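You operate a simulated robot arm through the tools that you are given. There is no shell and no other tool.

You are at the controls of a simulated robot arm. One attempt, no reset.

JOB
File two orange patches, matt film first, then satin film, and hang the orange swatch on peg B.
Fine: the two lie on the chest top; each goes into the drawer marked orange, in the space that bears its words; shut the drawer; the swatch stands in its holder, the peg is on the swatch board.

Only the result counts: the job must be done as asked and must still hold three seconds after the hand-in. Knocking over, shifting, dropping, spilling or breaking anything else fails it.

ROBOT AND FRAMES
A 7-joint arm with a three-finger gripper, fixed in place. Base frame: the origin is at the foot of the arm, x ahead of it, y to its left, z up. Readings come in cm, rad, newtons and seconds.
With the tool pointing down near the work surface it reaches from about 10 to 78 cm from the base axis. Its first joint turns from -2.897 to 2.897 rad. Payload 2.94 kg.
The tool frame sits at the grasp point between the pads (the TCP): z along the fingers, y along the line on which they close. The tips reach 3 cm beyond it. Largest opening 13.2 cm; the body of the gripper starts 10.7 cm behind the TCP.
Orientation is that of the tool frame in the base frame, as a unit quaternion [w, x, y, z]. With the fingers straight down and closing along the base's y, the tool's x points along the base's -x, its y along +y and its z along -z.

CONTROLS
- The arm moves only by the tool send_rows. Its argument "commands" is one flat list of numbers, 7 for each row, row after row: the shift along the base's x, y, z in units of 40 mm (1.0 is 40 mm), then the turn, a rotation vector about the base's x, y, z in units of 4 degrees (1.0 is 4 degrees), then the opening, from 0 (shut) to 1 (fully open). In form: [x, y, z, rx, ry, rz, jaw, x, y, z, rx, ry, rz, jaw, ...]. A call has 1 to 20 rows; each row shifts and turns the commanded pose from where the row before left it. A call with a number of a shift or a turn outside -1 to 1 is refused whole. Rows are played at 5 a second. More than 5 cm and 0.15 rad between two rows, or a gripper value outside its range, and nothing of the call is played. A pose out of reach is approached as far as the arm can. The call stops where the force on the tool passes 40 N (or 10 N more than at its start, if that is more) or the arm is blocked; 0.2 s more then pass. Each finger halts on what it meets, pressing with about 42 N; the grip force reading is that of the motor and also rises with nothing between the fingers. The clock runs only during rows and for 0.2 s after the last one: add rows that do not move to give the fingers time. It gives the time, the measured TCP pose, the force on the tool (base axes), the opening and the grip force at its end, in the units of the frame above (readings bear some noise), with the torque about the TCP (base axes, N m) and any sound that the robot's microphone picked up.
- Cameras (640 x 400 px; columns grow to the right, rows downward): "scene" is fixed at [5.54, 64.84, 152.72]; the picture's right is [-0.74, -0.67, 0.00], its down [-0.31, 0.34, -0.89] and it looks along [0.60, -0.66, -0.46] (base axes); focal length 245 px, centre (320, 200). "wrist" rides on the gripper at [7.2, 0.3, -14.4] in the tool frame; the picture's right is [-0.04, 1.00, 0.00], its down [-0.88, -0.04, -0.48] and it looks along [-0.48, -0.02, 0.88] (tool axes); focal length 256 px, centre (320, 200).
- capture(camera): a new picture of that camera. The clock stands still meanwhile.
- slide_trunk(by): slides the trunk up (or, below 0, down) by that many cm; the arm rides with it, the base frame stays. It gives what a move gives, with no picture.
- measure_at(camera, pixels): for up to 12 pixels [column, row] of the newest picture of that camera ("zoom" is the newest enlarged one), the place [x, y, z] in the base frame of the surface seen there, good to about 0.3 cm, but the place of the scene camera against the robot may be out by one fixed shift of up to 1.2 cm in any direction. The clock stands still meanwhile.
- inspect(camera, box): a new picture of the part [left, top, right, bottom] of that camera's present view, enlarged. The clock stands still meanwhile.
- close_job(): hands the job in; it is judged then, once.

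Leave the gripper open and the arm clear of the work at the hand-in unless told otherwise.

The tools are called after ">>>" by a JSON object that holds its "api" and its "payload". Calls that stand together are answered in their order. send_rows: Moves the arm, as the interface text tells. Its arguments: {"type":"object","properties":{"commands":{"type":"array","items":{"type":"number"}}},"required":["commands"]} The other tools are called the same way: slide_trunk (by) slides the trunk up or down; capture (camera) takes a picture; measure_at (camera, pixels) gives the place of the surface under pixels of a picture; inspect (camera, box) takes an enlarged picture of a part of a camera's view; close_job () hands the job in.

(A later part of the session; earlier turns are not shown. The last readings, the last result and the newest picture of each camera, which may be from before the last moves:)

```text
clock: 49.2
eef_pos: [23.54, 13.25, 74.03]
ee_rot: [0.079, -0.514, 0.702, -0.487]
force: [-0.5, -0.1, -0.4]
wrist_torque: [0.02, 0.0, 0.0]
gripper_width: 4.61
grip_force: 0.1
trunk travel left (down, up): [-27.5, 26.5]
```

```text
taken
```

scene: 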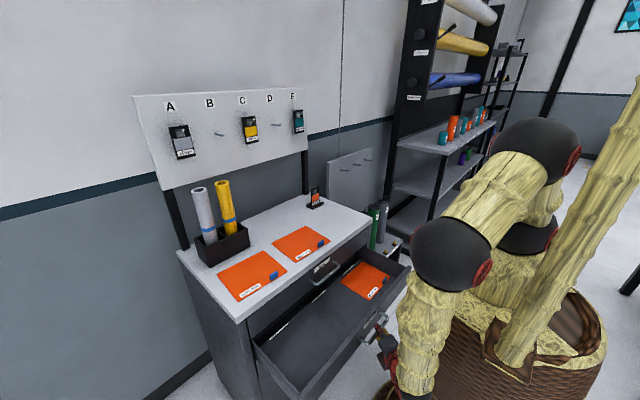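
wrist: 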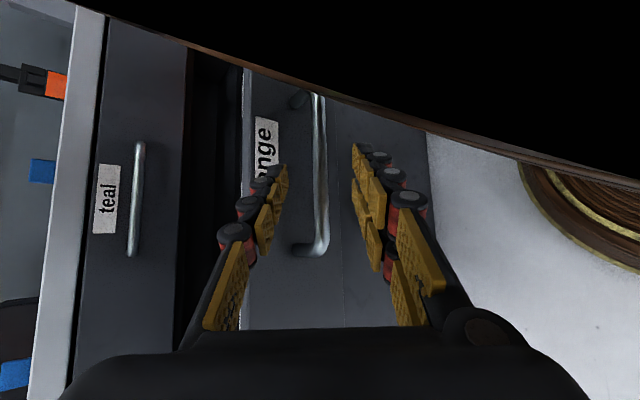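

The camera is right against the barrel, so I'll slide +y away from it first, then lift straight up.

>>> {"api": "send_rows", "payload": {"commands": [0, 0.5, 0.1, 0, 0, 0, 0.35, 0, 0.7, 0.3, 0, 0, 0, 0.35, 0, 0.5, 0.7, 0, 0, 0, 0.35, 0, 0.2, 0.8, 0, 0, 0, 0.35, 0, 0, 0.8, 0, 0, 0, 0.35, 0, 0, 0.8, 0, 0, 0, 0.35, 0, 0, 0.8, 0, 0, 0, 0.35, 0, 0, 0.8, 0, 0, 0, 0.35, 0.2, 0, 0.8, 0, 0, 0, 0.35, 0.2, 0, 0.8, 0, 0, 0, 0.35, 0.2, 0, 0.6, 0, 0, 0, 0.35]}}

>>> {"api": "capture", "payload": {"camera": "wrist"}}

>>> {"api": "capture", "payload": {"camera": "scene"}}

```text
clock: 51.6
eef_pos: [25.96, 20.83, 103.18]
ee_rot: [0.079, -0.514, 0.701, -0.487]
force: [-0.3, 0.1, -0.2]
wrist_torque: [0.03, 0.0, -0.01]
gripper_width: 4.62
grip_force: 0.0
trunk travel left (down, up): [-27.5, 26.5]
```

```text
taken
```

wrist: 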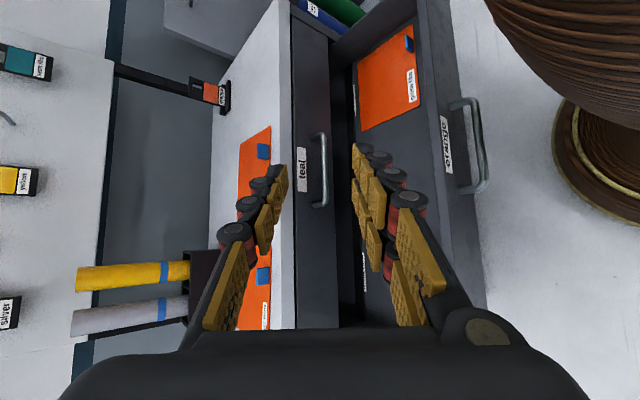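

```text
taken
```

scene: 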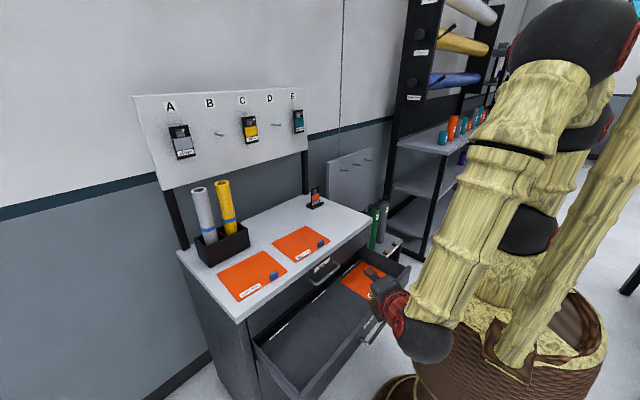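

Clear. Now I'll bring the tool to vertical (59° back-tilt) while moving to about [45, 25, 112], then yaw +18° so it closes along x.

>>> {"api": "send_rows", "payload": {"commands": [0.317, 0.07, 0.15, 0.695, 0.695, 0, 0.35, 0.317, 0.07, 0.15, 0.695, 0.695, 0, 0.35, 0.317, 0.07, 0.15, 0.695, 0.695, 0, 0.35, 0.317, 0.07, 0.15, 0.695, 0.695, 0, 0.35, 0.317, 0.07, 0.15, 0.695, 0.695, 0, 0.35, 0.317, 0.07, 0.15, 0.695, 0.695, 0, 0.35, 0.317, 0.07, 0.15, 0.695, 0.695, 0, 0.35, 0.317, 0.07, 0.15, 0.695, 0.695, 0, 0.35, 0.317, 0.07, 0.15, 0.695, 0.695, 0, 0.35, 0.317, 0.07, 0.15, 0.695, 0.695, 0, 0.35, 0.317, 0.07, 0.15, 0.695, 0.695, 0, 0.35, 0.317, 0.07, 0.15, 0.695, 0.695, 0, 0.35, 0.317, 0.07, 0.15, 0.695, 0.695, 0, 0.35, 0.317, 0.07, 0.15, 0.695, 0.695, 0, 0.35, 0.317, 0.07, 0.15, 0.695, 0.695, 0, 0.35, 0, 0, 0, 0, 0, 0.9, 0.35, 0, 0, 0, 0, 0, 0.9, 0.35, 0, 0, 0, 0, 0, 0.9, 0.35, 0, 0, 0, 0, 0, 0.9, 0.35, 0, 0, 0, 0, 0, 0.9, 0.35]}}

>>> {"api": "capture", "payload": {"camera": "wrist"}}

>>> {"api": "capture", "payload": {"camera": "scene"}}

```text
clock: 55.8
eef_pos: [45.07, 25.06, 112.32]
ee_rot: [-0.003, 0.709, -0.705, -0.001]
force: [-1.1, -0.8, -0.9]
wrist_torque: [0.01, -0.01, 0.0]
gripper_width: 4.61
grip_force: 0.0
trunk travel left (down, up): [-27.5, 26.5]
```

```text
taken
```

wrist: 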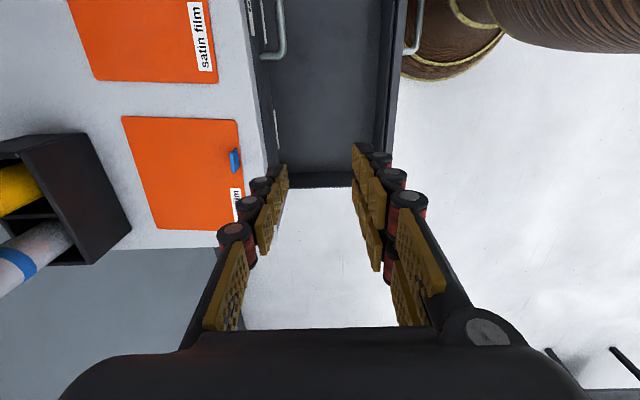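

```text
taken
```

scene: 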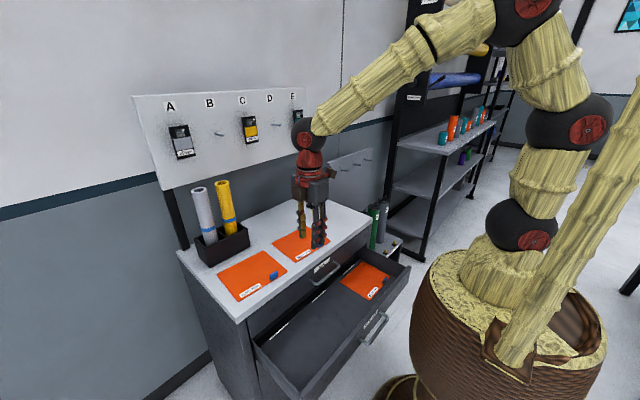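

Vertical, closing along x. The matt tab shows at (235,160). I'll zoom and measure tab and sheet.

>>> {"api": "inspect", "payload": {"camera": "wrist", "box": [110, 100, 270, 240]}}

>>> {"api": "measure_at", "payload": {"camera": "wrist", "pixels": [[232, 151], [237, 170], [231, 160], [239, 160], [123, 117], [237, 120], [160, 229], [241, 225], [60, 150], [120, 225], [280, 150], [270, 60]]}}

```text
2.86 times, centred on (190, 170) of wrist
```

zoom: 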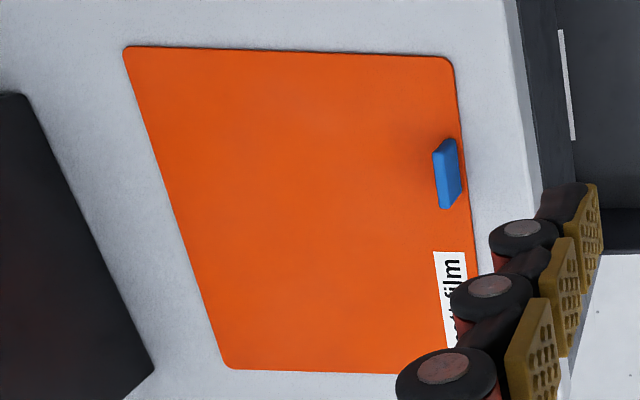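

```text
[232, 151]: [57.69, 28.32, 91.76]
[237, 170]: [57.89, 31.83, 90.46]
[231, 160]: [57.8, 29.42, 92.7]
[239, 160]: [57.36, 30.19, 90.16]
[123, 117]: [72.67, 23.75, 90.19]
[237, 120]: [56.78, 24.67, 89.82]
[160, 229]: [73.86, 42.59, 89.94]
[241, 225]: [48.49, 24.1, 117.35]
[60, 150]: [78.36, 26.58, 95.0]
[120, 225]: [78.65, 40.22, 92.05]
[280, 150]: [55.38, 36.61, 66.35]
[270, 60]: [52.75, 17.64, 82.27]
```

Matt tab centre is about (57.65, 29.8), with its top at z≈92.7 and the sheet at 90.2. I'll move above it to [57.65, 29.8, 103] and check.

>>> {"api": "send_rows", "payload": {"commands": [0.788, 0.296, -0.58, 0, 0, 0, 0.3, 0.788, 0.296, -0.58, 0, 0, 0, 0.3, 0.788, 0.296, -0.58, 0, 0, 0, 0.3, 0.788, 0.296, -0.58, 0, 0, 0, 0.3, 0, 0, 0, 0, 0, 0, 0.3]}}

>>> {"api": "capture", "payload": {"camera": "wrist"}}

```text
clock: 57.0
eef_pos: [57.72, 29.74, 103.02]
ee_rot: [-0.002, 0.709, -0.706, 0.0]
force: [0.5, -0.2, -0.6]
wrist_torque: [0.02, -0.01, 0.03]
gripper_width: 3.97
grip_force: 0.1
trunk travel left (down, up): [-27.5, 26.5]
```

```text
taken
```

wrist: 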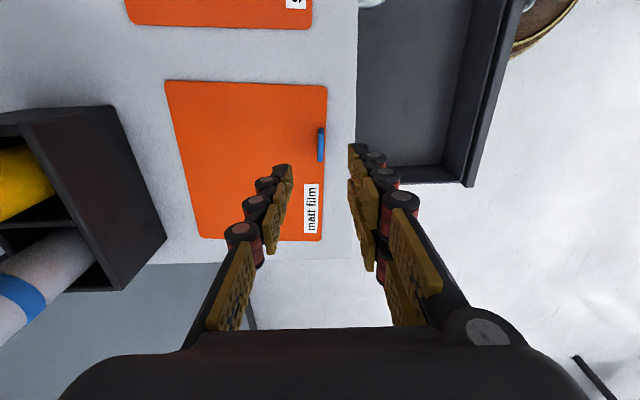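

I'll re-measure the tab from this closer view.

>>> {"api": "inspect", "payload": {"camera": "wrist", "box": [290, 110, 354, 174]}}

>>> {"api": "measure_at", "payload": {"camera": "wrist", "pixels": [[320, 129], [320, 145], [320, 160], [324, 129], [324, 145], [324, 160], [318, 145], [326, 145], [310, 145], [340, 145], [326, 90], [322, 235]]}}

```text
6.25 times, centred on (322, 142) of wrist
```

zoom: 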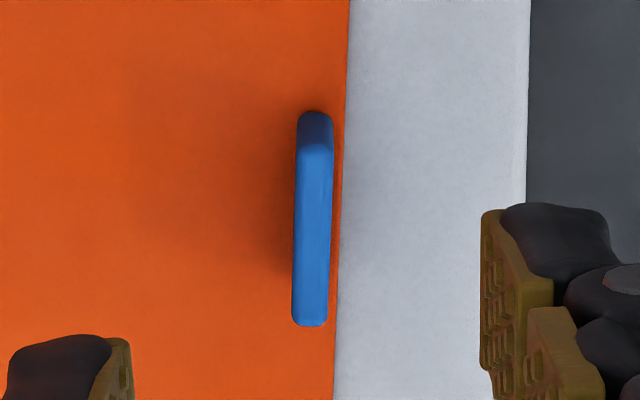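

```text
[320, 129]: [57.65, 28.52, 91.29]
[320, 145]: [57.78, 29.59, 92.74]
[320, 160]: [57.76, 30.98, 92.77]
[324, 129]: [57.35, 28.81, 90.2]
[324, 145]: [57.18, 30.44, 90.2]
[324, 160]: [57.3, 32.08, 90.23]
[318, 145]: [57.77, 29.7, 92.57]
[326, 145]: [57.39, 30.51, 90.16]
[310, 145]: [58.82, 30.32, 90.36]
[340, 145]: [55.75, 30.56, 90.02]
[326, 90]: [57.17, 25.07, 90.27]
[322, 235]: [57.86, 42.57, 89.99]
```

The tab is centred at (57.75, 29.8) and I'm right above it. Descending to z=93.5 so the tips stay just above the sheet, then closing.

>>> {"api": "send_rows", "payload": {"commands": [0, 0, -0.6, 0, 0, 0, 0.3, 0, 0, -0.6, 0, 0, 0, 0.3, 0, 0, -0.6, 0, 0, 0, 0.3, 0, 0, -0.4, 0, 0, 0, 0.3, 0, 0, -0.175, 0, 0, 0, 0.3, 0, 0, 0, 0, 0, 0, 0.3]}}

>>> {"api": "send_rows", "payload": {"commands": [0, 0, 0, 0, 0, 0, 0, 0, 0, 0, 0, 0, 0, 0, 0, 0, 0, 0, 0, 0, 0, 0, 0, 0, 0, 0, 0, 0]}}

>>> {"api": "capture", "payload": {"camera": "wrist"}}

```text
clock: 58.4
eef_pos: [57.83, 29.65, 93.53]
ee_rot: [-0.003, 0.708, -0.706, -0.001]
force: [-0.8, 0.3, 0.9]
wrist_torque: [-0.02, 0.03, 0.03]
gripper_width: 3.96
grip_force: 0.0
trunk travel left (down, up): [-27.5, 26.5]
```

```text
clock: 59.4
eef_pos: [57.74, 29.87, 93.63]
ee_rot: [-0.003, 0.709, -0.706, 0.0]
force: [0.8, -0.2, -0.8]
wrist_torque: [-0.02, -0.01, -0.02]
gripper_width: 0.62
grip_force: 29.9
trunk travel left (down, up): [-27.5, 26.5]
```

```text
taken
```

wrist: 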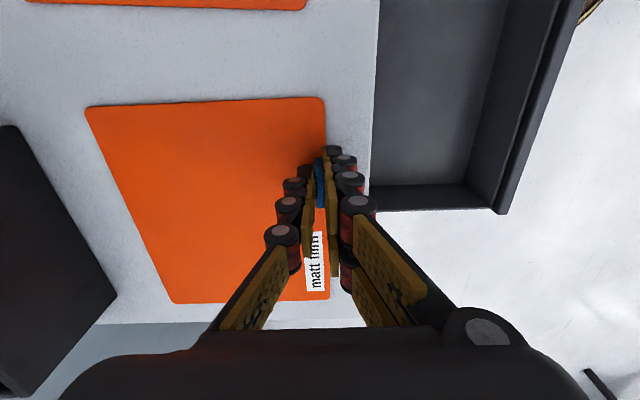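

Gripped at 0.62 cm. I'll lift 3 cm gently and check how the sheet hangs.

>>> {"api": "send_rows", "payload": {"commands": [0, 0, 0.1, 0, 0, 0, 0, 0, 0, 0.2, 0, 0, 0, 0, 0, 0, 0.25, 0, 0, 0, 0, 0, 0, 0.2, 0, 0, 0, 0, 0, 0, 0, 0, 0, 0, 0]}}

>>> {"api": "capture", "payload": {"camera": "wrist"}}

>>> {"api": "inspect", "payload": {"camera": "scene", "box": [200, 200, 360, 320]}}

```text
clock: 60.6
eef_pos: [57.66, 29.9, 96.58]
ee_rot: [-0.003, 0.708, -0.706, -0.001]
force: [0.7, 0.0, -0.1]
wrist_torque: [0.03, 0.03, 0.0]
gripper_width: 0.64
grip_force: 33.4
trunk travel left (down, up): [-27.5, 26.5]
```

```text
taken
```

wrist: 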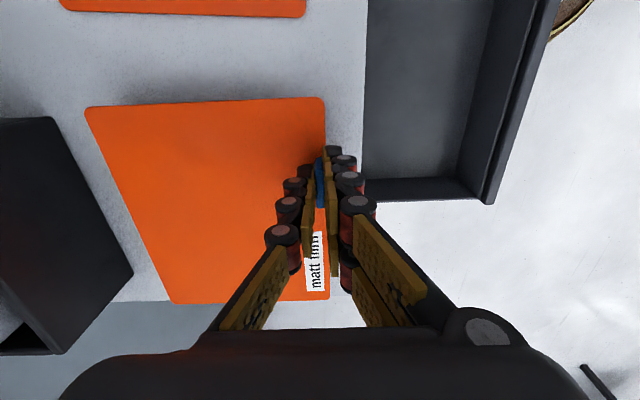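

```text
3.33 times, centred on (280, 260) of scene
```

zoom: 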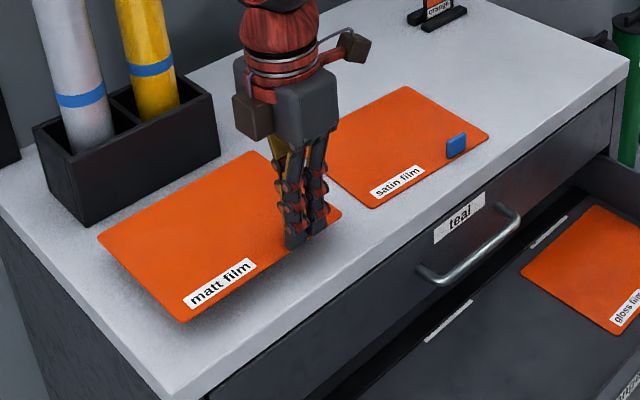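

The sheet lifts flat and rigid with the gripper. I'll measure the drawer's inner left/front walls and floor from the wrist view, and its labels from the scene.

>>> {"api": "measure_at", "payload": {"camera": "wrist", "pixels": [[365, 178], [455, 178], [480, 190], [487, 100], [500, 60], [420, 120], [440, 60], [400, 195], [475, 120], [465, 150], [540, 100], [370, 120]]}}

>>> {"api": "inspect", "payload": {"camera": "scene", "box": [240, 250, 430, 390]}}

```text
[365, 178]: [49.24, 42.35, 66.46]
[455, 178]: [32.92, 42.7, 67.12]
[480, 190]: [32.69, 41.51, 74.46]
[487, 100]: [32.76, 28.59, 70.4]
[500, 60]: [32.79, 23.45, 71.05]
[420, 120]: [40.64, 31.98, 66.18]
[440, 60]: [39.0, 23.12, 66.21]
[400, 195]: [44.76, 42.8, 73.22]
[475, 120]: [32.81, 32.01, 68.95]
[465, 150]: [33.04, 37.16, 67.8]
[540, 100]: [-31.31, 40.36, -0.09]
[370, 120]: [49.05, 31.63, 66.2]
```

```text
2.86 times, centred on (335, 320) of scene
```

zoom: 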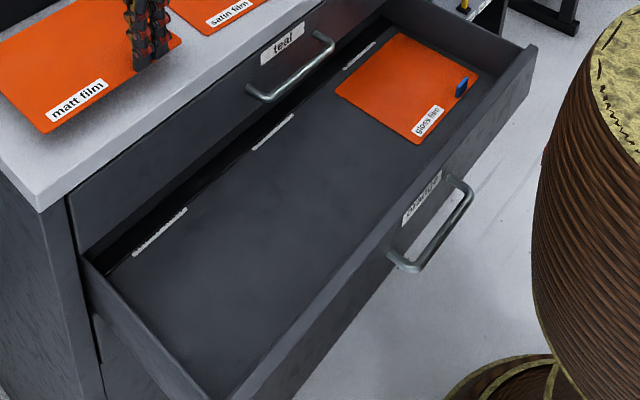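

>>> {"api": "measure_at", "payload": {"camera": "zoom", "pixels": [[338, 90], [402, 36], [477, 75], [418, 143], [462, 82], [135, 253], [185, 211], [255, 148], [292, 116], [345, 68], [375, 43], [525, 60]]}}

>>> {"api": "measure_at", "payload": {"camera": "zoom", "pixels": [[110, 268], [200, 190], [300, 100], [520, 85], [240, 390], [330, 300], [180, 375], [300, 330], [95, 262], [290, 95], [260, 90], [330, 55]]}}

```text
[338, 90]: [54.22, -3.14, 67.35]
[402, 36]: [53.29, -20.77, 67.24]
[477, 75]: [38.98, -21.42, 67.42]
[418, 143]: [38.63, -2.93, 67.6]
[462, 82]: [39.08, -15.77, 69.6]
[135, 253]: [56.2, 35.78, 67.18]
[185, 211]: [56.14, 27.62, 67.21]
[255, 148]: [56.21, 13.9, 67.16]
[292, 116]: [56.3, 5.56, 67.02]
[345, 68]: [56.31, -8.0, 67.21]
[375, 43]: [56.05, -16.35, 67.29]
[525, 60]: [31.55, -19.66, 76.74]
```

```text
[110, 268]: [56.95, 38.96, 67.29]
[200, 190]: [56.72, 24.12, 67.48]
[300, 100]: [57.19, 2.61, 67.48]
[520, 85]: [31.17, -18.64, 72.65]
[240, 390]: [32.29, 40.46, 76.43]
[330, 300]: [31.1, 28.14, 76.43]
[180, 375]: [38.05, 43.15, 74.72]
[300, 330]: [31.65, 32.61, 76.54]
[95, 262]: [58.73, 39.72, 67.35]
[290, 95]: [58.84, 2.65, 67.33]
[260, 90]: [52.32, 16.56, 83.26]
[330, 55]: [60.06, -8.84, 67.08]
```

Space centres in robot frame: matt at y≈31.3 and satin at y≈9.3. The drawer's inner front wall is at x=32.8, with the floor at 66.2. I'll carry the matt sheet to TCP [36.5, 27.5], staying above the chest top.

>>> {"api": "send_rows", "payload": {"commands": [0, 0, 0.2, 0, 0, 0, 0, 0, 0, 0.2, 0, 0, 0, 0, -0.3, -0.075, 0, 0, 0, 0, 0, -0.6, -0.075, 0, 0, 0, 0, 0, -0.8, -0.075, 0, 0, 0, 0, 0, -0.8, -0.075, 0, 0, 0, 0, 0, -0.8, -0.075, 0, 0, 0, 0, 0, -0.8, -0.075, 0, 0, 0, 0, 0, -0.7, -0.075, 0, 0, 0, 0, 0, -0.5, -0.075, 0, 0, 0, 0, 0, 0, 0, 0, 0, 0, 0, 0]}}

>>> {"api": "capture", "payload": {"camera": "wrist"}}

>>> {"api": "capture", "payload": {"camera": "scene"}}

```text
clock: 63.0
eef_pos: [36.58, 27.34, 98.45]
ee_rot: [-0.002, 0.708, -0.706, 0.0]
force: [-0.4, 1.0, 0.3]
wrist_torque: [-0.04, 0.01, 0.0]
gripper_width: 0.61
grip_force: 33.2
trunk travel left (down, up): [-27.5, 26.5]
```

```text
taken
```

wrist: 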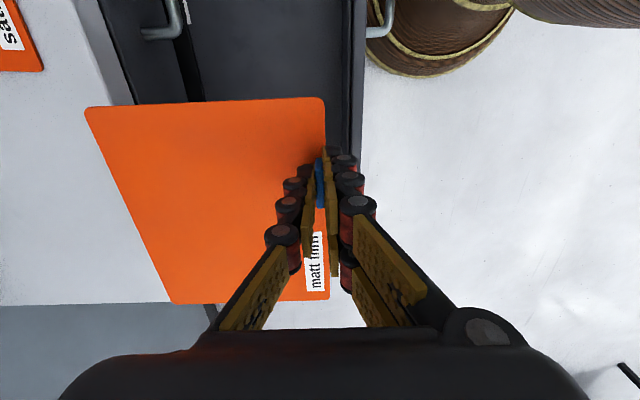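

```text
taken
```

scene: 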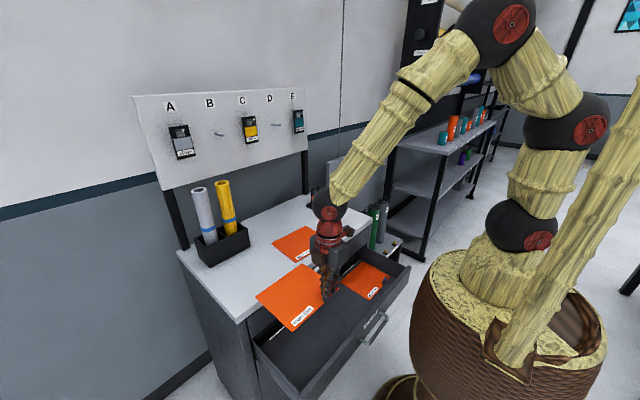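

I'll measure the held sheet's corners to be sure of clearances to the chest front.

>>> {"api": "measure_at", "payload": {"camera": "wrist", "pixels": [[90, 112], [320, 102], [325, 295], [176, 298], [100, 30], [128, 100], [170, 20], [200, 200]]}}

```text
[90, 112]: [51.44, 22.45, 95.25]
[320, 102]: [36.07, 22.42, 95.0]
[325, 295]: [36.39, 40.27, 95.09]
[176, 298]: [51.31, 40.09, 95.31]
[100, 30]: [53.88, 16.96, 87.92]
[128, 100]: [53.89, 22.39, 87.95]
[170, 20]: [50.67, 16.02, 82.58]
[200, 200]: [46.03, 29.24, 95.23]
```

The sheet spans x 35.9–51.6 and y 22.1–40.6, clear of the chest front (53.9) and walls. Lowering to TCP z≈69.9.

>>> {"api": "send_rows", "payload": {"commands": [0, 0, -0.4, 0, 0, 0, 0, 0, 0, -0.7, 0, 0, 0, 0, 0, 0, -0.7, 0, 0, 0, 0, 0, 0, -0.7, 0, 0, 0, 0, 0, 0, -0.7, 0, 0, 0, 0, 0, 0, -0.7, 0, 0, 0, 0, 0, 0, -0.7, 0, 0, 0, 0, 0, 0, -0.7, 0, 0, 0, 0, 0, 0, -0.7, 0, 0, 0, 0, 0, 0, -0.5, 0, 0, 0, 0, 0, 0, -0.35, 0, 0, 0, 0, 0, 0, -0.2, 0, 0, 0, 0, 0, 0, -0.09, 0, 0, 0, 0, 0, 0, 0, 0, 0, 0, 0, 0]}}

>>> {"api": "capture", "payload": {"camera": "wrist"}}

>>> {"api": "inspect", "payload": {"camera": "scene", "box": [240, 250, 430, 390]}}

```text
refused: commands must hold 7 numbers for each row
```

```text
taken
```

wrist: 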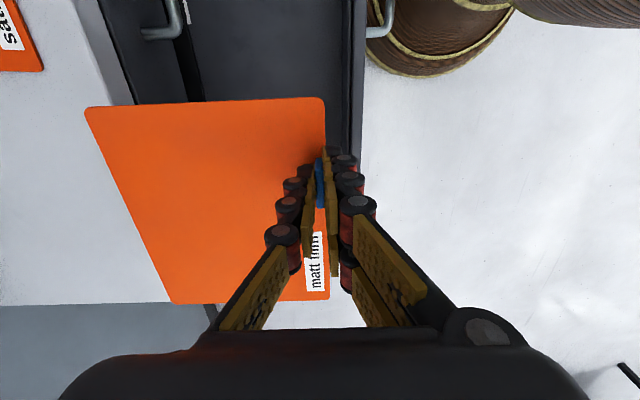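

```text
2.86 times, centred on (335, 320) of scene
```

zoom: 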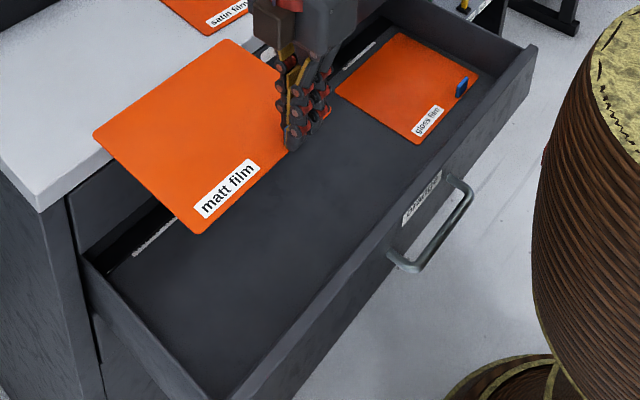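

The call was refused because one row was short. I'll resend the descent with complete rows.

>>> {"api": "send_rows", "payload": {"commands": [0, 0, -0.4, 0, 0, 0, 0, 0, 0, -0.7, 0, 0, 0, 0, 0, 0, -0.7, 0, 0, 0, 0, 0, 0, -0.7, 0, 0, 0, 0, 0, 0, -0.7, 0, 0, 0, 0, 0, 0, -0.7, 0, 0, 0, 0, 0, 0, -0.7, 0, 0, 0, 0, 0, 0, -0.7, 0, 0, 0, 0, 0, 0, -0.7, 0, 0, 0, 0, 0, 0, -0.5, 0, 0, 0, 0, 0, 0, -0.35, 0, 0, 0, 0, 0, 0, -0.2, 0, 0, 0, 0, 0, 0, -0.09, 0, 0, 0, 0, 0, 0, 0, 0, 0, 0, 0]}}

>>> {"api": "capture", "payload": {"camera": "wrist"}}

>>> {"api": "inspect", "payload": {"camera": "scene", "box": [240, 250, 430, 390]}}

```text
clock: 66.0
eef_pos: [36.69, 27.35, 69.83]
ee_rot: [-0.005, 0.708, -0.706, 0.0]
force: [0.2, -2.1, 21.8]
wrist_torque: [-0.28, 0.04, -0.04]
gripper_width: 0.61
grip_force: 33.1
trunk travel left (down, up): [-27.5, 26.5]
```

```text
taken
```

wrist: 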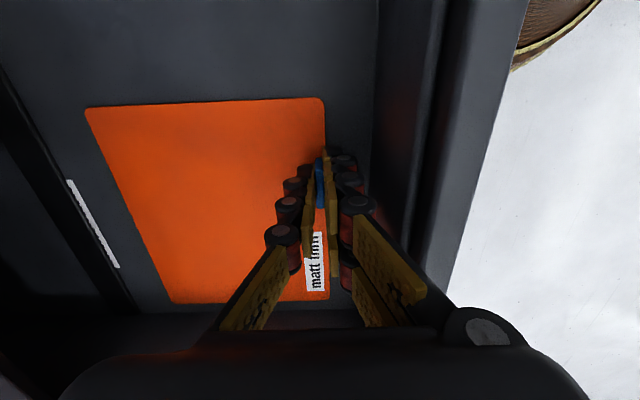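

```text
2.86 times, centred on (335, 320) of scene
```

zoom: 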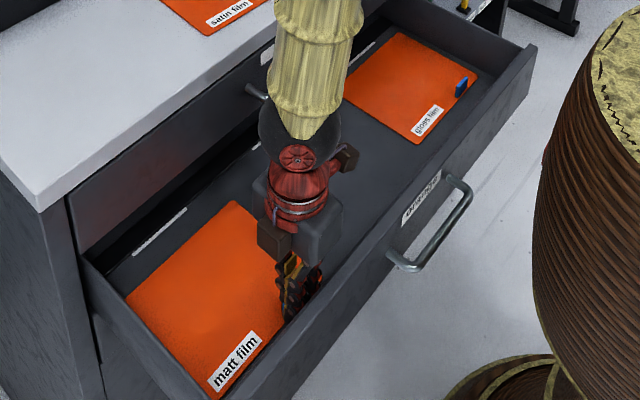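

The sheet is down on the floor (21.8 N upward) in the matt space. I'll release with a small opening and rise.

>>> {"api": "send_rows", "payload": {"commands": [0, 0, 0.02, 0, 0, 0, 0.14, 0, 0, 0, 0, 0, 0, 0.14, 0, 0, 0, 0, 0, 0, 0.14, 0, 0, 0.2, 0, 0, 0, 0.14, 0, 0, 0.4, 0, 0, 0, 0.14, 0, 0, 0.7, 0, 0, 0, 0.14, 0, 0, 0.9, 0, 0, 0, 0.14, 0, 0, 0.9, 0, 0, 0, 0.14]}}

>>> {"api": "capture", "payload": {"camera": "wrist"}}

```text
clock: 67.8
eef_pos: [36.4, 27.29, 82.18]
ee_rot: [-0.004, 0.709, -0.705, -0.001]
force: [-0.7, 0.7, -0.4]
wrist_torque: [0.03, -0.02, 0.02]
gripper_width: 1.85
grip_force: 0.1
trunk travel left (down, up): [-27.5, 26.5]
```

```text
taken
```

wrist: 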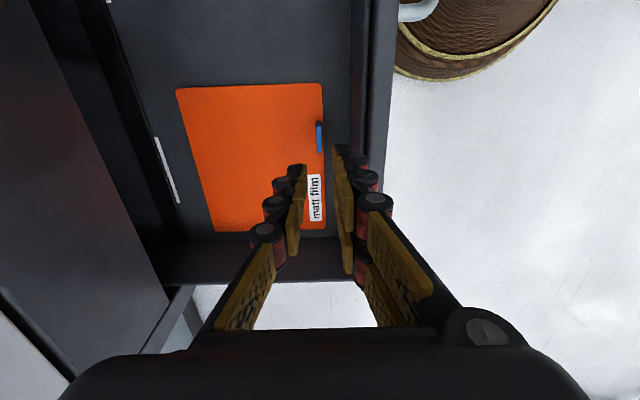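

The matt sheet lies in its space. Now up to z≈103 and over to the satin tab at about (57.4, 7.2).

>>> {"api": "send_rows", "payload": {"commands": [0, 0, 0.9, 0, 0, 0, 0.3, 0, 0, 0.9, 0, 0, 0, 0.3, 0, 0, 0.9, 0, 0, 0, 0.3, 0, 0, 0.9, 0, 0, 0, 0.3, 0, 0, 0.9, 0, 0, 0, 0.3, 0, 0, 0.7, 0, 0, 0, 0.3, 0.75, -0.72, 0, 0, 0, 0, 0.3, 0.75, -0.72, 0, 0, 0, 0, 0.3, 0.75, -0.72, 0, 0, 0, 0, 0.3, 0.75, -0.72, 0, 0, 0, 0, 0.3, 0.75, -0.72, 0, 0, 0, 0, 0.3, 0.75, -0.72, 0, 0, 0, 0, 0.3, 0.75, -0.72, 0, 0, 0, 0, 0.3, 0, 0, 0, 0, 0, 0, 0.3]}}

>>> {"api": "capture", "payload": {"camera": "wrist"}}

```text
clock: 70.8
eef_pos: [57.68, 7.35, 102.84]
ee_rot: [-0.003, 0.708, -0.706, 0.0]
force: [0.0, -0.7, -0.5]
wrist_torque: [-0.01, -0.01, -0.02]
gripper_width: 3.94
grip_force: 0.1
trunk travel left (down, up): [-27.5, 26.5]
```

```text
taken
```

wrist: 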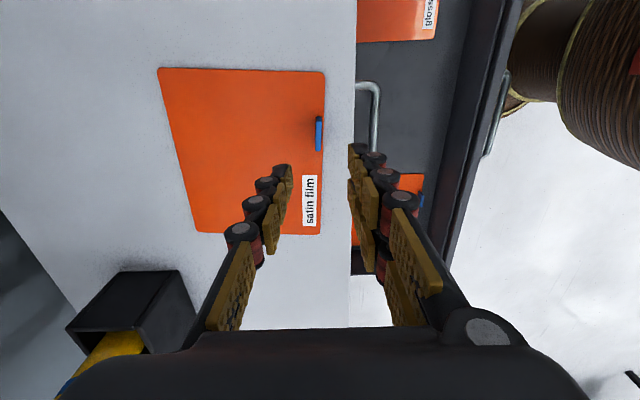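

>>> {"api": "measure_at", "payload": {"camera": "wrist", "pixels": [[318, 118], [318, 135], [318, 148], [320, 120], [322, 135], [316, 135], [324, 135], [162, 72], [322, 75], [319, 230], [198, 228], [340, 110]]}}

>>> {"api": "inspect", "payload": {"camera": "wrist", "box": [290, 100, 354, 164]}}

```text
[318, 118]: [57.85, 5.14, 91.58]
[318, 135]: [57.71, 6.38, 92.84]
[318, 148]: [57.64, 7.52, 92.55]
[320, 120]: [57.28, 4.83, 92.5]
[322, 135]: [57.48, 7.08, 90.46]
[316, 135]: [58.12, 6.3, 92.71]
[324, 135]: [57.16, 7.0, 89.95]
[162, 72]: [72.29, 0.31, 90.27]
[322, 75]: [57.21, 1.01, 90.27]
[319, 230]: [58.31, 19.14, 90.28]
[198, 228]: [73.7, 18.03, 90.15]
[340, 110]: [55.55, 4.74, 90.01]
```

```text
6.25 times, centred on (322, 132) of wrist
```

zoom: 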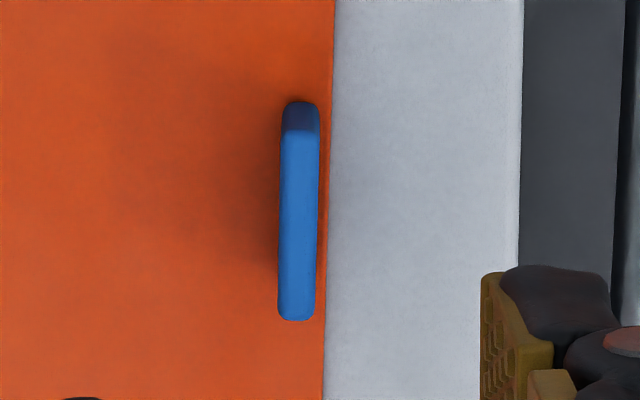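

The satin tab is centred at about (57.95, 6.4). I'll shift by (+0.27, −0.95) and descend to z=93.5, then close.

>>> {"api": "send_rows", "payload": {"commands": [0.067, -0.237, 0, 0, 0, 0, 0.3, 0, 0, -0.6, 0, 0, 0, 0.3, 0, 0, -0.6, 0, 0, 0, 0.3, 0, 0, -0.6, 0, 0, 0, 0.3, 0, 0, -0.38, 0, 0, 0, 0.3, 0, 0, -0.15, 0, 0, 0, 0.3, 0, 0, 0, 0, 0, 0, 0.3]}}

>>> {"api": "capture", "payload": {"camera": "wrist"}}

```text
clock: 72.4
eef_pos: [57.71, 6.22, 93.56]
ee_rot: [-0.004, 0.708, -0.706, 0.0]
force: [-0.4, -0.4, -0.7]
wrist_torque: [0.0, 0.02, -0.01]
gripper_width: 3.98
grip_force: 0.0
trunk travel left (down, up): [-27.5, 26.5]
```

```text
taken
```

wrist: 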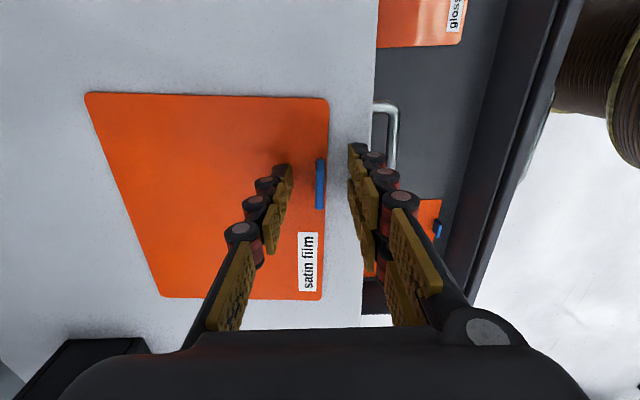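

Tab sits between the pads. Closing, then a gentle 4 cm lift.

>>> {"api": "send_rows", "payload": {"commands": [0, 0, 0, 0, 0, 0, 0, 0, 0, 0, 0, 0, 0, 0, 0, 0, 0, 0, 0, 0, 0, 0, 0, 0, 0, 0, 0, 0, 0, 0, 0.1, 0, 0, 0, 0, 0, 0, 0.25, 0, 0, 0, 0, 0, 0, 0.4, 0, 0, 0, 0, 0, 0, 0.35, 0, 0, 0, 0, 0, 0, 0.15, 0, 0, 0, 0, 0, 0, 0, 0, 0, 0, 0]}}

>>> {"api": "capture", "payload": {"camera": "wrist"}}

```text
clock: 74.6
eef_pos: [57.74, 6.36, 98.58]
ee_rot: [-0.003, 0.708, -0.706, -0.001]
force: [-0.6, -0.4, -0.1]
wrist_torque: [-0.02, 0.01, -0.03]
gripper_width: 0.62
grip_force: 32.9
trunk travel left (down, up): [-27.5, 26.5]
```

```text
taken
```

wrist: 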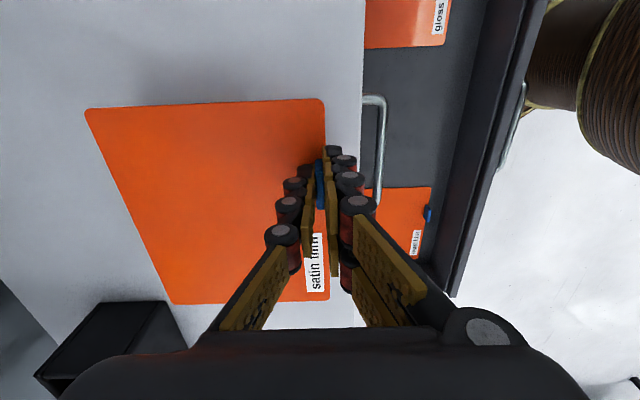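

The satin sheet is held flat. The teal handle (x≥49.3, z≈82) overhangs its space, so I'll come down in front of the handle first, then shift back under it. First to TCP [33, 5.7, 98.6].

>>> {"api": "send_rows", "payload": {"commands": [-0.3, -0.0165, 0, 0, 0, 0, 0, -0.6, -0.0165, 0, 0, 0, 0, 0, -0.8, -0.0165, 0, 0, 0, 0, 0, -0.8, -0.0165, 0, 0, 0, 0, 0, -0.8, -0.0165, 0, 0, 0, 0, 0, -0.8, -0.0165, 0, 0, 0, 0, 0, -0.8, -0.0165, 0, 0, 0, 0, 0, -0.7, -0.0165, 0, 0, 0, 0, 0, -0.4, -0.0165, 0, 0, 0, 0, 0, -0.185, -0.0165, 0, 0, 0, 0, 0, 0, 0, 0, 0, 0, 0, 0]}}

>>> {"api": "capture", "payload": {"camera": "wrist"}}

>>> {"api": "measure_at", "payload": {"camera": "wrist", "pixels": [[90, 112], [320, 102], [325, 295], [176, 298]]}}

```text
clock: 77.0
eef_pos: [33.1, 5.59, 98.43]
ee_rot: [-0.003, 0.708, -0.706, -0.001]
force: [1.0, -0.1, -0.2]
wrist_torque: [-0.04, 0.0, 0.0]
gripper_width: 0.61
grip_force: 33.8
trunk travel left (down, up): [-27.5, 26.5]
```

```text
taken
```

wrist: 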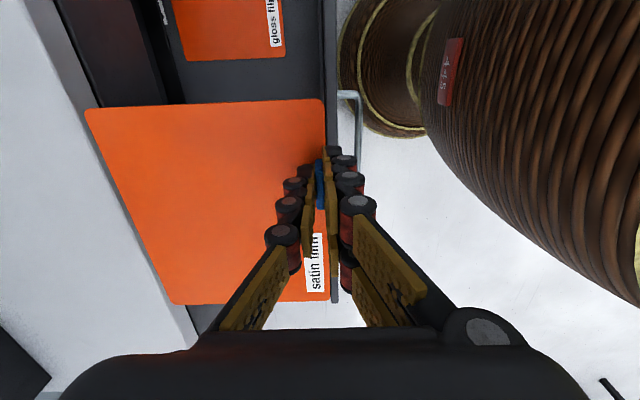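

```text
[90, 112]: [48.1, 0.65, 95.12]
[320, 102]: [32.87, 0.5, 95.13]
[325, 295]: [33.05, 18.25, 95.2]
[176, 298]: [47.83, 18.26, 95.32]
```

The sheet's rear is at x≈48.2, so I'll go 0.4 cm further out for margin and lower to TCP z≈81.9 (sheet ≈78.6, below the teal bar and above the drawer front).

>>> {"api": "send_rows", "payload": {"commands": [-0.1, 0, -0.3, 0, 0, 0, 0, 0, 0, -0.8, 0, 0, 0, 0, 0, 0, -0.8, 0, 0, 0, 0, 0, 0, -0.8, 0, 0, 0, 0, 0, 0, -0.7, 0, 0, 0, 0, 0, 0, -0.5, 0, 0, 0, 0, 0, 0, -0.22, 0, 0, 0, 0, 0, 0, 0, 0, 0, 0, 0]}}

>>> {"api": "capture", "payload": {"camera": "wrist"}}

>>> {"api": "inspect", "payload": {"camera": "scene", "box": [240, 230, 430, 370]}}

```text
clock: 78.8
eef_pos: [32.66, 5.58, 81.94]
ee_rot: [-0.003, 0.708, -0.706, -0.001]
force: [0.6, 0.3, -0.9]
wrist_torque: [-0.01, 0.03, 0.02]
gripper_width: 0.59
grip_force: 33.1
trunk travel left (down, up): [-27.5, 26.5]
```

```text
taken
```

wrist: 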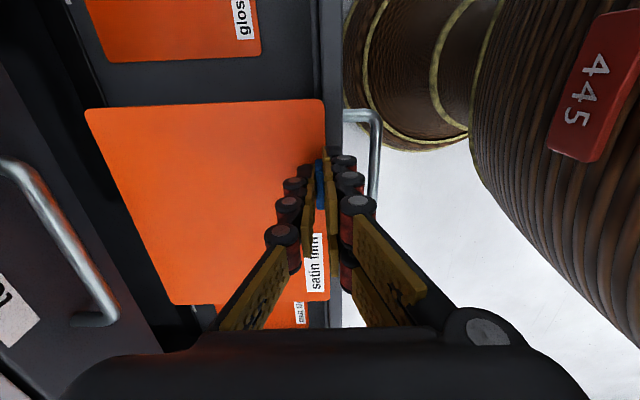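

```text
2.86 times, centred on (335, 300) of scene
```

zoom: 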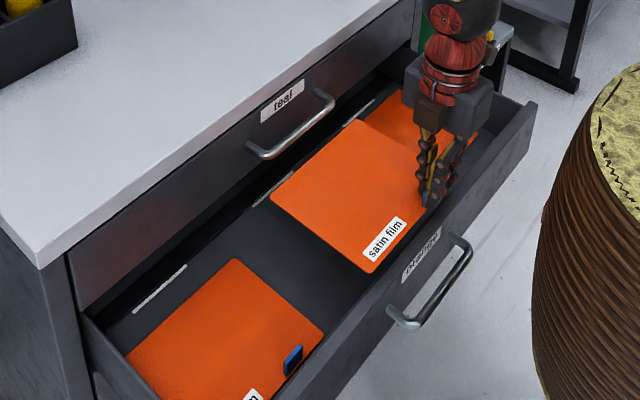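

>>> {"api": "measure_at", "payload": {"camera": "wrist", "pixels": [[60, 225], [80, 260], [100, 295], [95, 112], [320, 102], [180, 298], [330, 60], [335, 130]]}}

```text
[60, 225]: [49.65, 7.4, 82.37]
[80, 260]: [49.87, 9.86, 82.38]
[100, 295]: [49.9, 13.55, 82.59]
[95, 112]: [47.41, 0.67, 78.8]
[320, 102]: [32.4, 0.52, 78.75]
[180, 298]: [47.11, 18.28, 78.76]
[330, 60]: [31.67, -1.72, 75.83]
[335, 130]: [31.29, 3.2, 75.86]
```

The sheet (z 78.8) is below the teal bar (z≈82) and above the drawer front (75.9). I'll shift +3.9 cm in x, then lower to TCP z≈69.9.

>>> {"api": "send_rows", "payload": {"commands": [0.2, 0, 0, 0, 0, 0, 0, 0.35, 0, 0, 0, 0, 0, 0, 0.3, 0, 0, 0, 0, 0, 0, 0.125, 0, 0, 0, 0, 0, 0, 0, 0, -0.4, 0, 0, 0, 0, 0, 0, -0.7, 0, 0, 0, 0, 0, 0, -0.7, 0, 0, 0, 0, 0, 0, -0.6, 0, 0, 0, 0, 0, 0, -0.35, 0, 0, 0, 0, 0, 0, -0.2, 0, 0, 0, 0, 0, 0, -0.06, 0, 0, 0, 0, 0, 0, 0, 0, 0, 0, 0]}}

>>> {"api": "capture", "payload": {"camera": "wrist"}}

```text
clock: 81.4
eef_pos: [36.6, 5.53, 69.89]
ee_rot: [-0.003, 0.708, -0.706, -0.001]
force: [-0.3, -0.1, -0.9]
wrist_torque: [-0.03, 0.03, -0.01]
gripper_width: 0.62
grip_force: 34.0
trunk travel left (down, up): [-27.5, 26.5]
```

```text
taken
```

wrist: 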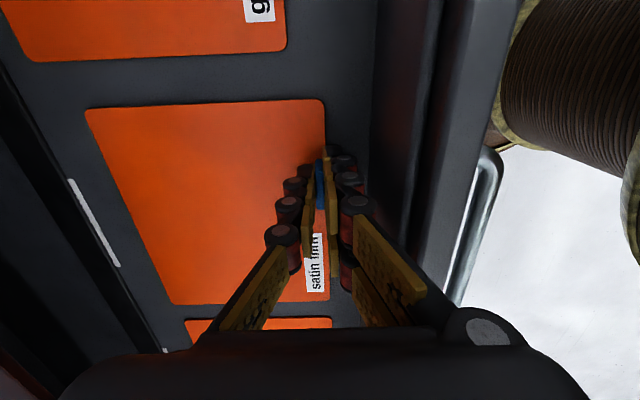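

No contact yet. I'll lower another 1–2 mm until I feel the floor.

>>> {"api": "send_rows", "payload": {"commands": [0, 0, -0.03, 0, 0, 0, 0, 0, 0, 0, 0, 0, 0, 0]}}

```text
clock: 82.0
eef_pos: [36.56, 5.57, 69.89]
ee_rot: [-0.003, 0.708, -0.706, 0.0]
force: [-0.5, 0.0, 1.0]
wrist_torque: [0.0, 0.01, 0.01]
gripper_width: 0.6
grip_force: 33.7
trunk travel left (down, up): [-27.5, 26.5]
```

>>> {"api": "send_rows", "payload": {"commands": [0, 0, -0.03, 0, 0, 0, 0, 0, 0, 0, 0, 0, 0, 0]}}

```text
clock: 82.6
eef_pos: [36.63, 5.57, 69.74]
ee_rot: [-0.003, 0.708, -0.706, -0.001]
force: [-0.6, -0.3, -0.1]
wrist_torque: [0.01, 0.03, 0.03]
gripper_width: 0.59
grip_force: 33.4
trunk travel left (down, up): [-27.5, 26.5]
```

Still free; another small step.

>>> {"api": "send_rows", "payload": {"commands": [0, 0, -0.03, 0, 0, 0, 0, 0, 0, 0, 0, 0, 0, 0]}}

```text
clock: 83.2
eef_pos: [36.57, 5.55, 69.85]
ee_rot: [-0.004, 0.708, -0.706, 0.0]
force: [0.0, -0.5, 7.0]
wrist_torque: [0.18, 0.07, 0.03]
gripper_width: 0.59
grip_force: 33.0
trunk travel left (down, up): [-27.5, 26.5]
```

Contact at 7 N. Releasing with a small opening and rising 4 cm first.

>>> {"api": "send_rows", "payload": {"commands": [0, 0, 0, 0, 0, 0, 0.14, 0, 0, 0, 0, 0, 0, 0.14, 0, 0, 0, 0, 0, 0, 0.14, 0, 0, 0.2, 0, 0, 0, 0.14, 0, 0, 0.4, 0, 0, 0, 0.14, 0, 0, 0.7, 0, 0, 0, 0.14, 0, 0, 0.9, 0, 0, 0, 0.14, 0, 0, 0.9, 0, 0, 0, 0.14, 0, 0, 0.9, 0, 0, 0, 0.14, 0, 0, 0.9, 0, 0, 0, 0.14, 0, 0, 0.9, 0, 0, 0, 0.14, 0, 0, 0.9, 0, 0, 0, 0.14]}}

>>> {"api": "capture", "payload": {"camera": "wrist"}}

>>> {"api": "inspect", "payload": {"camera": "scene", "box": [240, 230, 430, 390]}}

```text
clock: 85.8
eef_pos: [36.49, 5.68, 96.46]
ee_rot: [-0.003, 0.709, -0.706, -0.001]
force: [-0.2, 0.0, -0.2]
wrist_torque: [0.0, -0.02, -0.01]
gripper_width: 1.85
grip_force: 0.0
trunk travel left (down, up): [-27.5, 26.5]
```

```text
taken
```

wrist: 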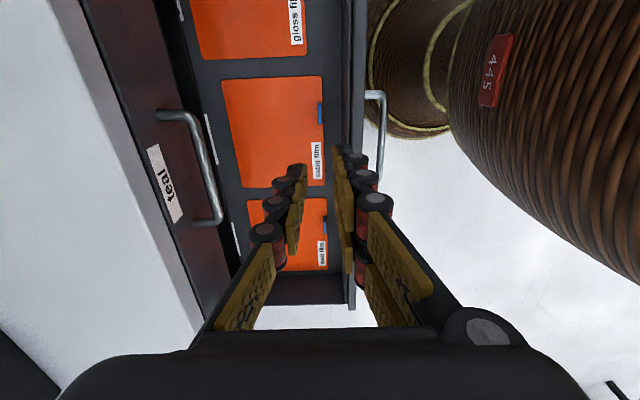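

```text
2.50 times, centred on (335, 310) of scene
```

zoom: 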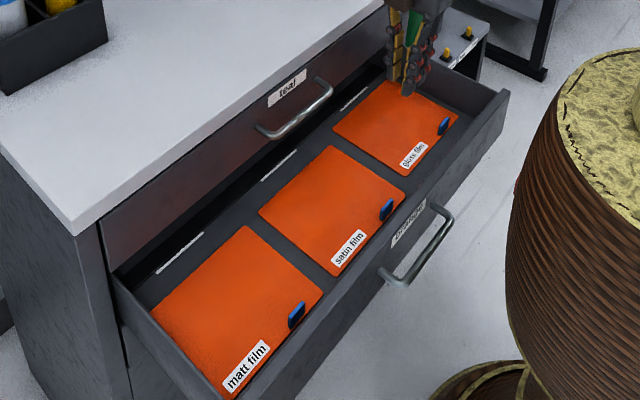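

Both sheets lie in their own spaces, with matt, satin and gloss labels matching. Now to shut the drawer: I'll yaw the tool +90° (close along y, camera on the chest side), close the fingers, and move to [28, 23, 96], left of the handles.

>>> {"api": "send_rows", "payload": {"commands": [-0.106, 0.216, 0.1, 0, 0, 1, 0, -0.106, 0.216, 0.1, 0, 0, 1, 0, -0.106, 0.216, 0, 0, 0, 1, 0, -0.106, 0.216, 0, 0, 0, 1, 0, -0.106, 0.216, 0, 0, 0, 1, 0, -0.106, 0.216, 0, 0, 0, 1, 0, -0.106, 0.216, 0, 0, 0, 1, 0, -0.106, 0.216, 0, 0, 0, 1, 0, -0.106, 0.216, 0, 0, 0, 1, 0, -0.106, 0.216, 0, 0, 0, 1, 0, -0.106, 0.216, 0, 0, 0, 1, 0, -0.106, 0.216, 0, 0, 0, 1, 0, -0.106, 0.216, 0, 0, 0, 1, 0, -0.106, 0.216, 0, 0, 0, 1, 0, -0.106, 0.216, 0, 0, 0, 1, 0, -0.106, 0.216, 0, 0, 0, 1, 0, -0.106, 0.216, 0, 0, 0, 1, 0, -0.106, 0.216, 0, 0, 0, 1, 0, -0.106, 0.216, 0, 0, 0, 1, 0, -0.106, 0.216, 0, 0, 0, 1, 0]}}

>>> {"api": "send_rows", "payload": {"commands": [0, 0, 0, 0, 0, 0.9, 0, 0, 0, 0, 0, 0, 0.9, 0, 0, 0, 0, 0, 0, 0.7, 0, 0, 0, 0, 0, 0, 0, 0]}}

>>> {"api": "capture", "payload": {"camera": "wrist"}}

>>> {"api": "capture", "payload": {"camera": "scene"}}

```text
clock: 90.0
eef_pos: [28.04, 22.7, 97.29]
ee_rot: [-0.001, 0.996, -0.085, -0.003]
force: [0.3, 0.0, 0.2]
wrist_torque: [-0.02, 0.0, -0.02]
gripper_width: 0.02
grip_force: 28.5
trunk travel left (down, up): [-27.5, 26.5]
```

```text
clock: 91.0
eef_pos: [28.04, 22.74, 97.27]
ee_rot: [-0.002, 1.0, 0.002, -0.003]
force: [-0.2, 0.5, 0.1]
wrist_torque: [0.04, -0.01, -0.04]
gripper_width: 0.02
grip_force: 28.5
trunk travel left (down, up): [-27.5, 26.5]
```

```text
taken
```

wrist: 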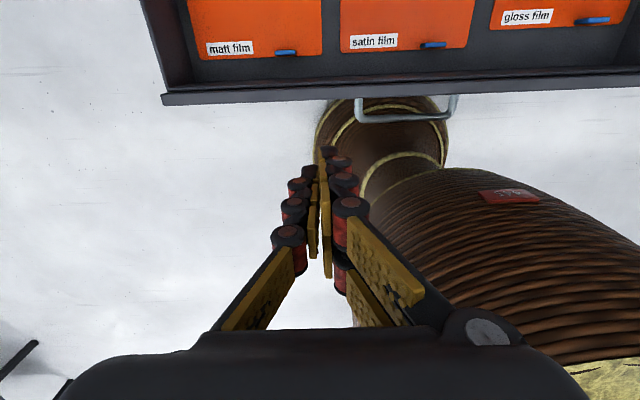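

```text
taken
```

scene: 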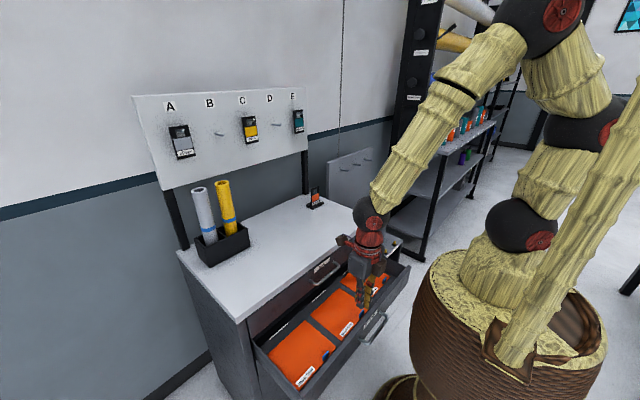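

The view is now upright. I'll measure the drawer front edge and handle.

>>> {"api": "measure_at", "payload": {"camera": "wrist", "pixels": [[250, 98], [300, 94], [250, 92], [170, 100], [370, 115], [400, 119], [440, 115], [300, 101]]}}

```text
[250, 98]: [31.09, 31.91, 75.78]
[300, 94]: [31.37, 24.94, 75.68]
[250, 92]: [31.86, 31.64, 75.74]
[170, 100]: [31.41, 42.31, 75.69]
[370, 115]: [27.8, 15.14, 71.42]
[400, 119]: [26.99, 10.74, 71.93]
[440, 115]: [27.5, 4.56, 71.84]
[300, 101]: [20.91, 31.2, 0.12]
```

Drawer front face at x≈30.7. Lowering the closed fingers in front of it at [28, 22.7, 74].

>>> {"api": "send_rows", "payload": {"commands": [0, 0, -0.4, 0, 0, 0, 0, 0, 0, -0.8, 0, 0, 0, 0, 0, 0, -0.9, 0, 0, 0, 0, 0, 0, -0.9, 0, 0, 0, 0, 0, 0, -0.9, 0, 0, 0, 0, 0, 0, -0.9, 0, 0, 0, 0, 0, 0, -0.7, 0, 0, 0, 0, 0, 0, -0.32, 0, 0, 0, 0]}}

>>> {"api": "send_rows", "payload": {"commands": [0.2, 0, 0, 0, 0, 0, 0, 0.15, 0, 0, 0, 0, 0, 0, 0.1, 0, 0, 0, 0, 0, 0, 0.1, 0, 0, 0, 0, 0, 0, 0.15, 0, 0, 0, 0, 0, 0, 0.2, 0, 0, 0, 0, 0, 0, 0.25, 0, 0, 0, 0, 0, 0, 0.3, 0, 0, 0, 0, 0, 0, 0.3, 0, 0, 0, 0, 0, 0, 0.3, 0, 0, 0, 0, 0, 0, 0.3, 0, 0, 0, 0, 0, 0, 0.3, 0, 0, 0, 0, 0, 0, 0.3, 0, 0, 0, 0, 0, 0, 0.3, 0, 0, 0, 0, 0, 0, 0.2, 0, 0, 0, 0, 0, 0, 0.1, 0, 0, 0, 0, 0, 0]}}

>>> {"api": "capture", "payload": {"camera": "scene"}}

```text
clock: 92.8
eef_pos: [28.1, 22.94, 73.86]
ee_rot: [-0.003, 1.0, 0.001, -0.002]
force: [0.0, 0.2, 0.4]
wrist_torque: [-0.01, 0.03, 0.01]
gripper_width: 0.02
grip_force: 28.7
trunk travel left (down, up): [-27.5, 26.5]
```

```text
clock: 96.2
eef_pos: [42.38, 22.87, 74.0]
ee_rot: [-0.001, 1.0, 0.003, -0.003]
force: [0.5, -0.4, 0.1]
wrist_torque: [-0.04, 0.0, 0.0]
gripper_width: 0.01
grip_force: 28.2
trunk travel left (down, up): [-27.5, 26.5]
```

```text
taken
```

scene: 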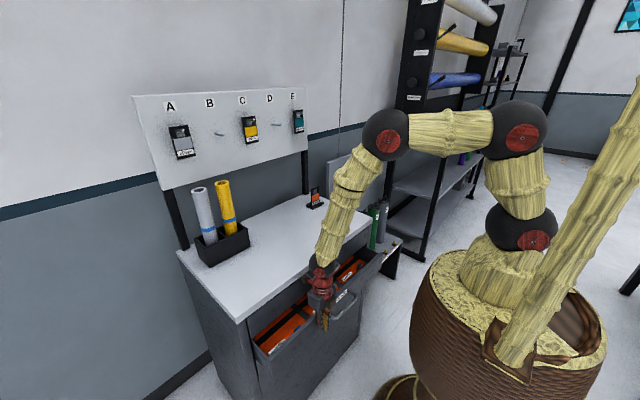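

The drawer has moved in most of the way. Before finishing I'll back off 3 cm and tilt the tool 35° forward so the gripper body stays clear of the chest top's edge.

>>> {"api": "send_rows", "payload": {"commands": [-0.2, 0, 0, 0, -0.97, 0, 0, -0.2, 0, 0, 0, -0.97, 0, 0, -0.2, 0, 0, 0, -0.97, 0, 0, -0.15, 0, 0, 0, -0.97, 0, 0, 0, 0, 0, 0, -0.97, 0, 0, 0, 0, 0, 0, -0.97, 0, 0, 0, 0, 0, 0, -0.97, 0, 0, 0, 0, 0, 0, -0.97, 0, 0, 0, 0, 0, 0, -0.97, 0, 0, 0, 0, 0, 0, 0, 0, 0]}}

>>> {"api": "capture", "payload": {"camera": "wrist"}}

```text
clock: 98.4
eef_pos: [39.34, 21.93, 73.88]
ee_rot: [0.014, 0.971, 0.0, 0.239]
force: [0.1, 0.4, 0.1]
wrist_torque: [0.04, 0.03, -0.05]
gripper_width: 0.0
grip_force: 28.4
out of reach, approached as far as the arm can: row 5, 7
trunk travel left (down, up): [-27.5, 26.5]
```

```text
taken
```

wrist: 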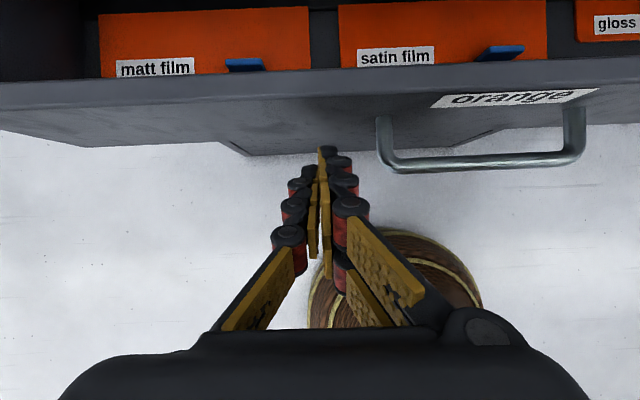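

A tilt of about 28° was reached, which is enough. Pushing on +12 cm with a gentle ramp.

>>> {"api": "send_rows", "payload": {"commands": [0.2, 0, 0, 0, 0, 0, 0, 0.15, 0, 0, 0, 0, 0, 0, 0.1, 0, 0, 0, 0, 0, 0, 0.1, 0, 0, 0, 0, 0, 0, 0.15, 0, 0, 0, 0, 0, 0, 0.2, 0, 0, 0, 0, 0, 0, 0.25, 0, 0, 0, 0, 0, 0, 0.25, 0, 0, 0, 0, 0, 0, 0.3, 0, 0, 0, 0, 0, 0, 0.3, 0, 0, 0, 0, 0, 0, 0.3, 0, 0, 0, 0, 0, 0, 0.25, 0, 0, 0, 0, 0, 0, 0.2, 0, 0, 0, 0, 0, 0, 0.15, 0, 0, 0, 0, 0, 0, 0.1, 0, 0, 0, 0, 0, 0, 0, 0, 0, 0, 0, 0, 0]}}

>>> {"api": "capture", "payload": {"camera": "wrist"}}

>>> {"api": "capture", "payload": {"camera": "scene"}}

```text
clock: 101.8
eef_pos: [50.93, 21.83, 73.59]
ee_rot: [0.014, 0.972, 0.0, 0.233]
force: [-12.0, 2.6, -1.6]
wrist_torque: [0.14, 0.14, 0.08]
gripper_width: 0.0
grip_force: 28.6
trunk travel left (down, up): [-27.5, 26.5]
stopped in row 16: the force on the tool passed its limit at 41 N (the readings are from after the stop); the commanded pose is now the measured one
```

```text
taken
```

wrist: 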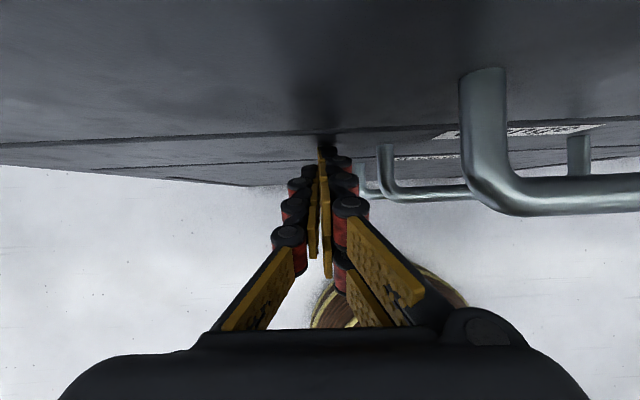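

```text
taken
```

scene: 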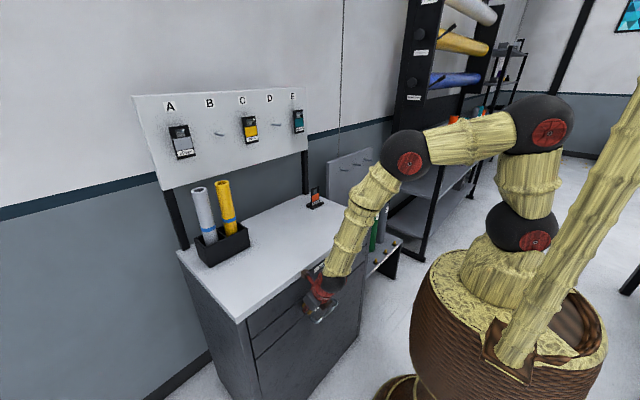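

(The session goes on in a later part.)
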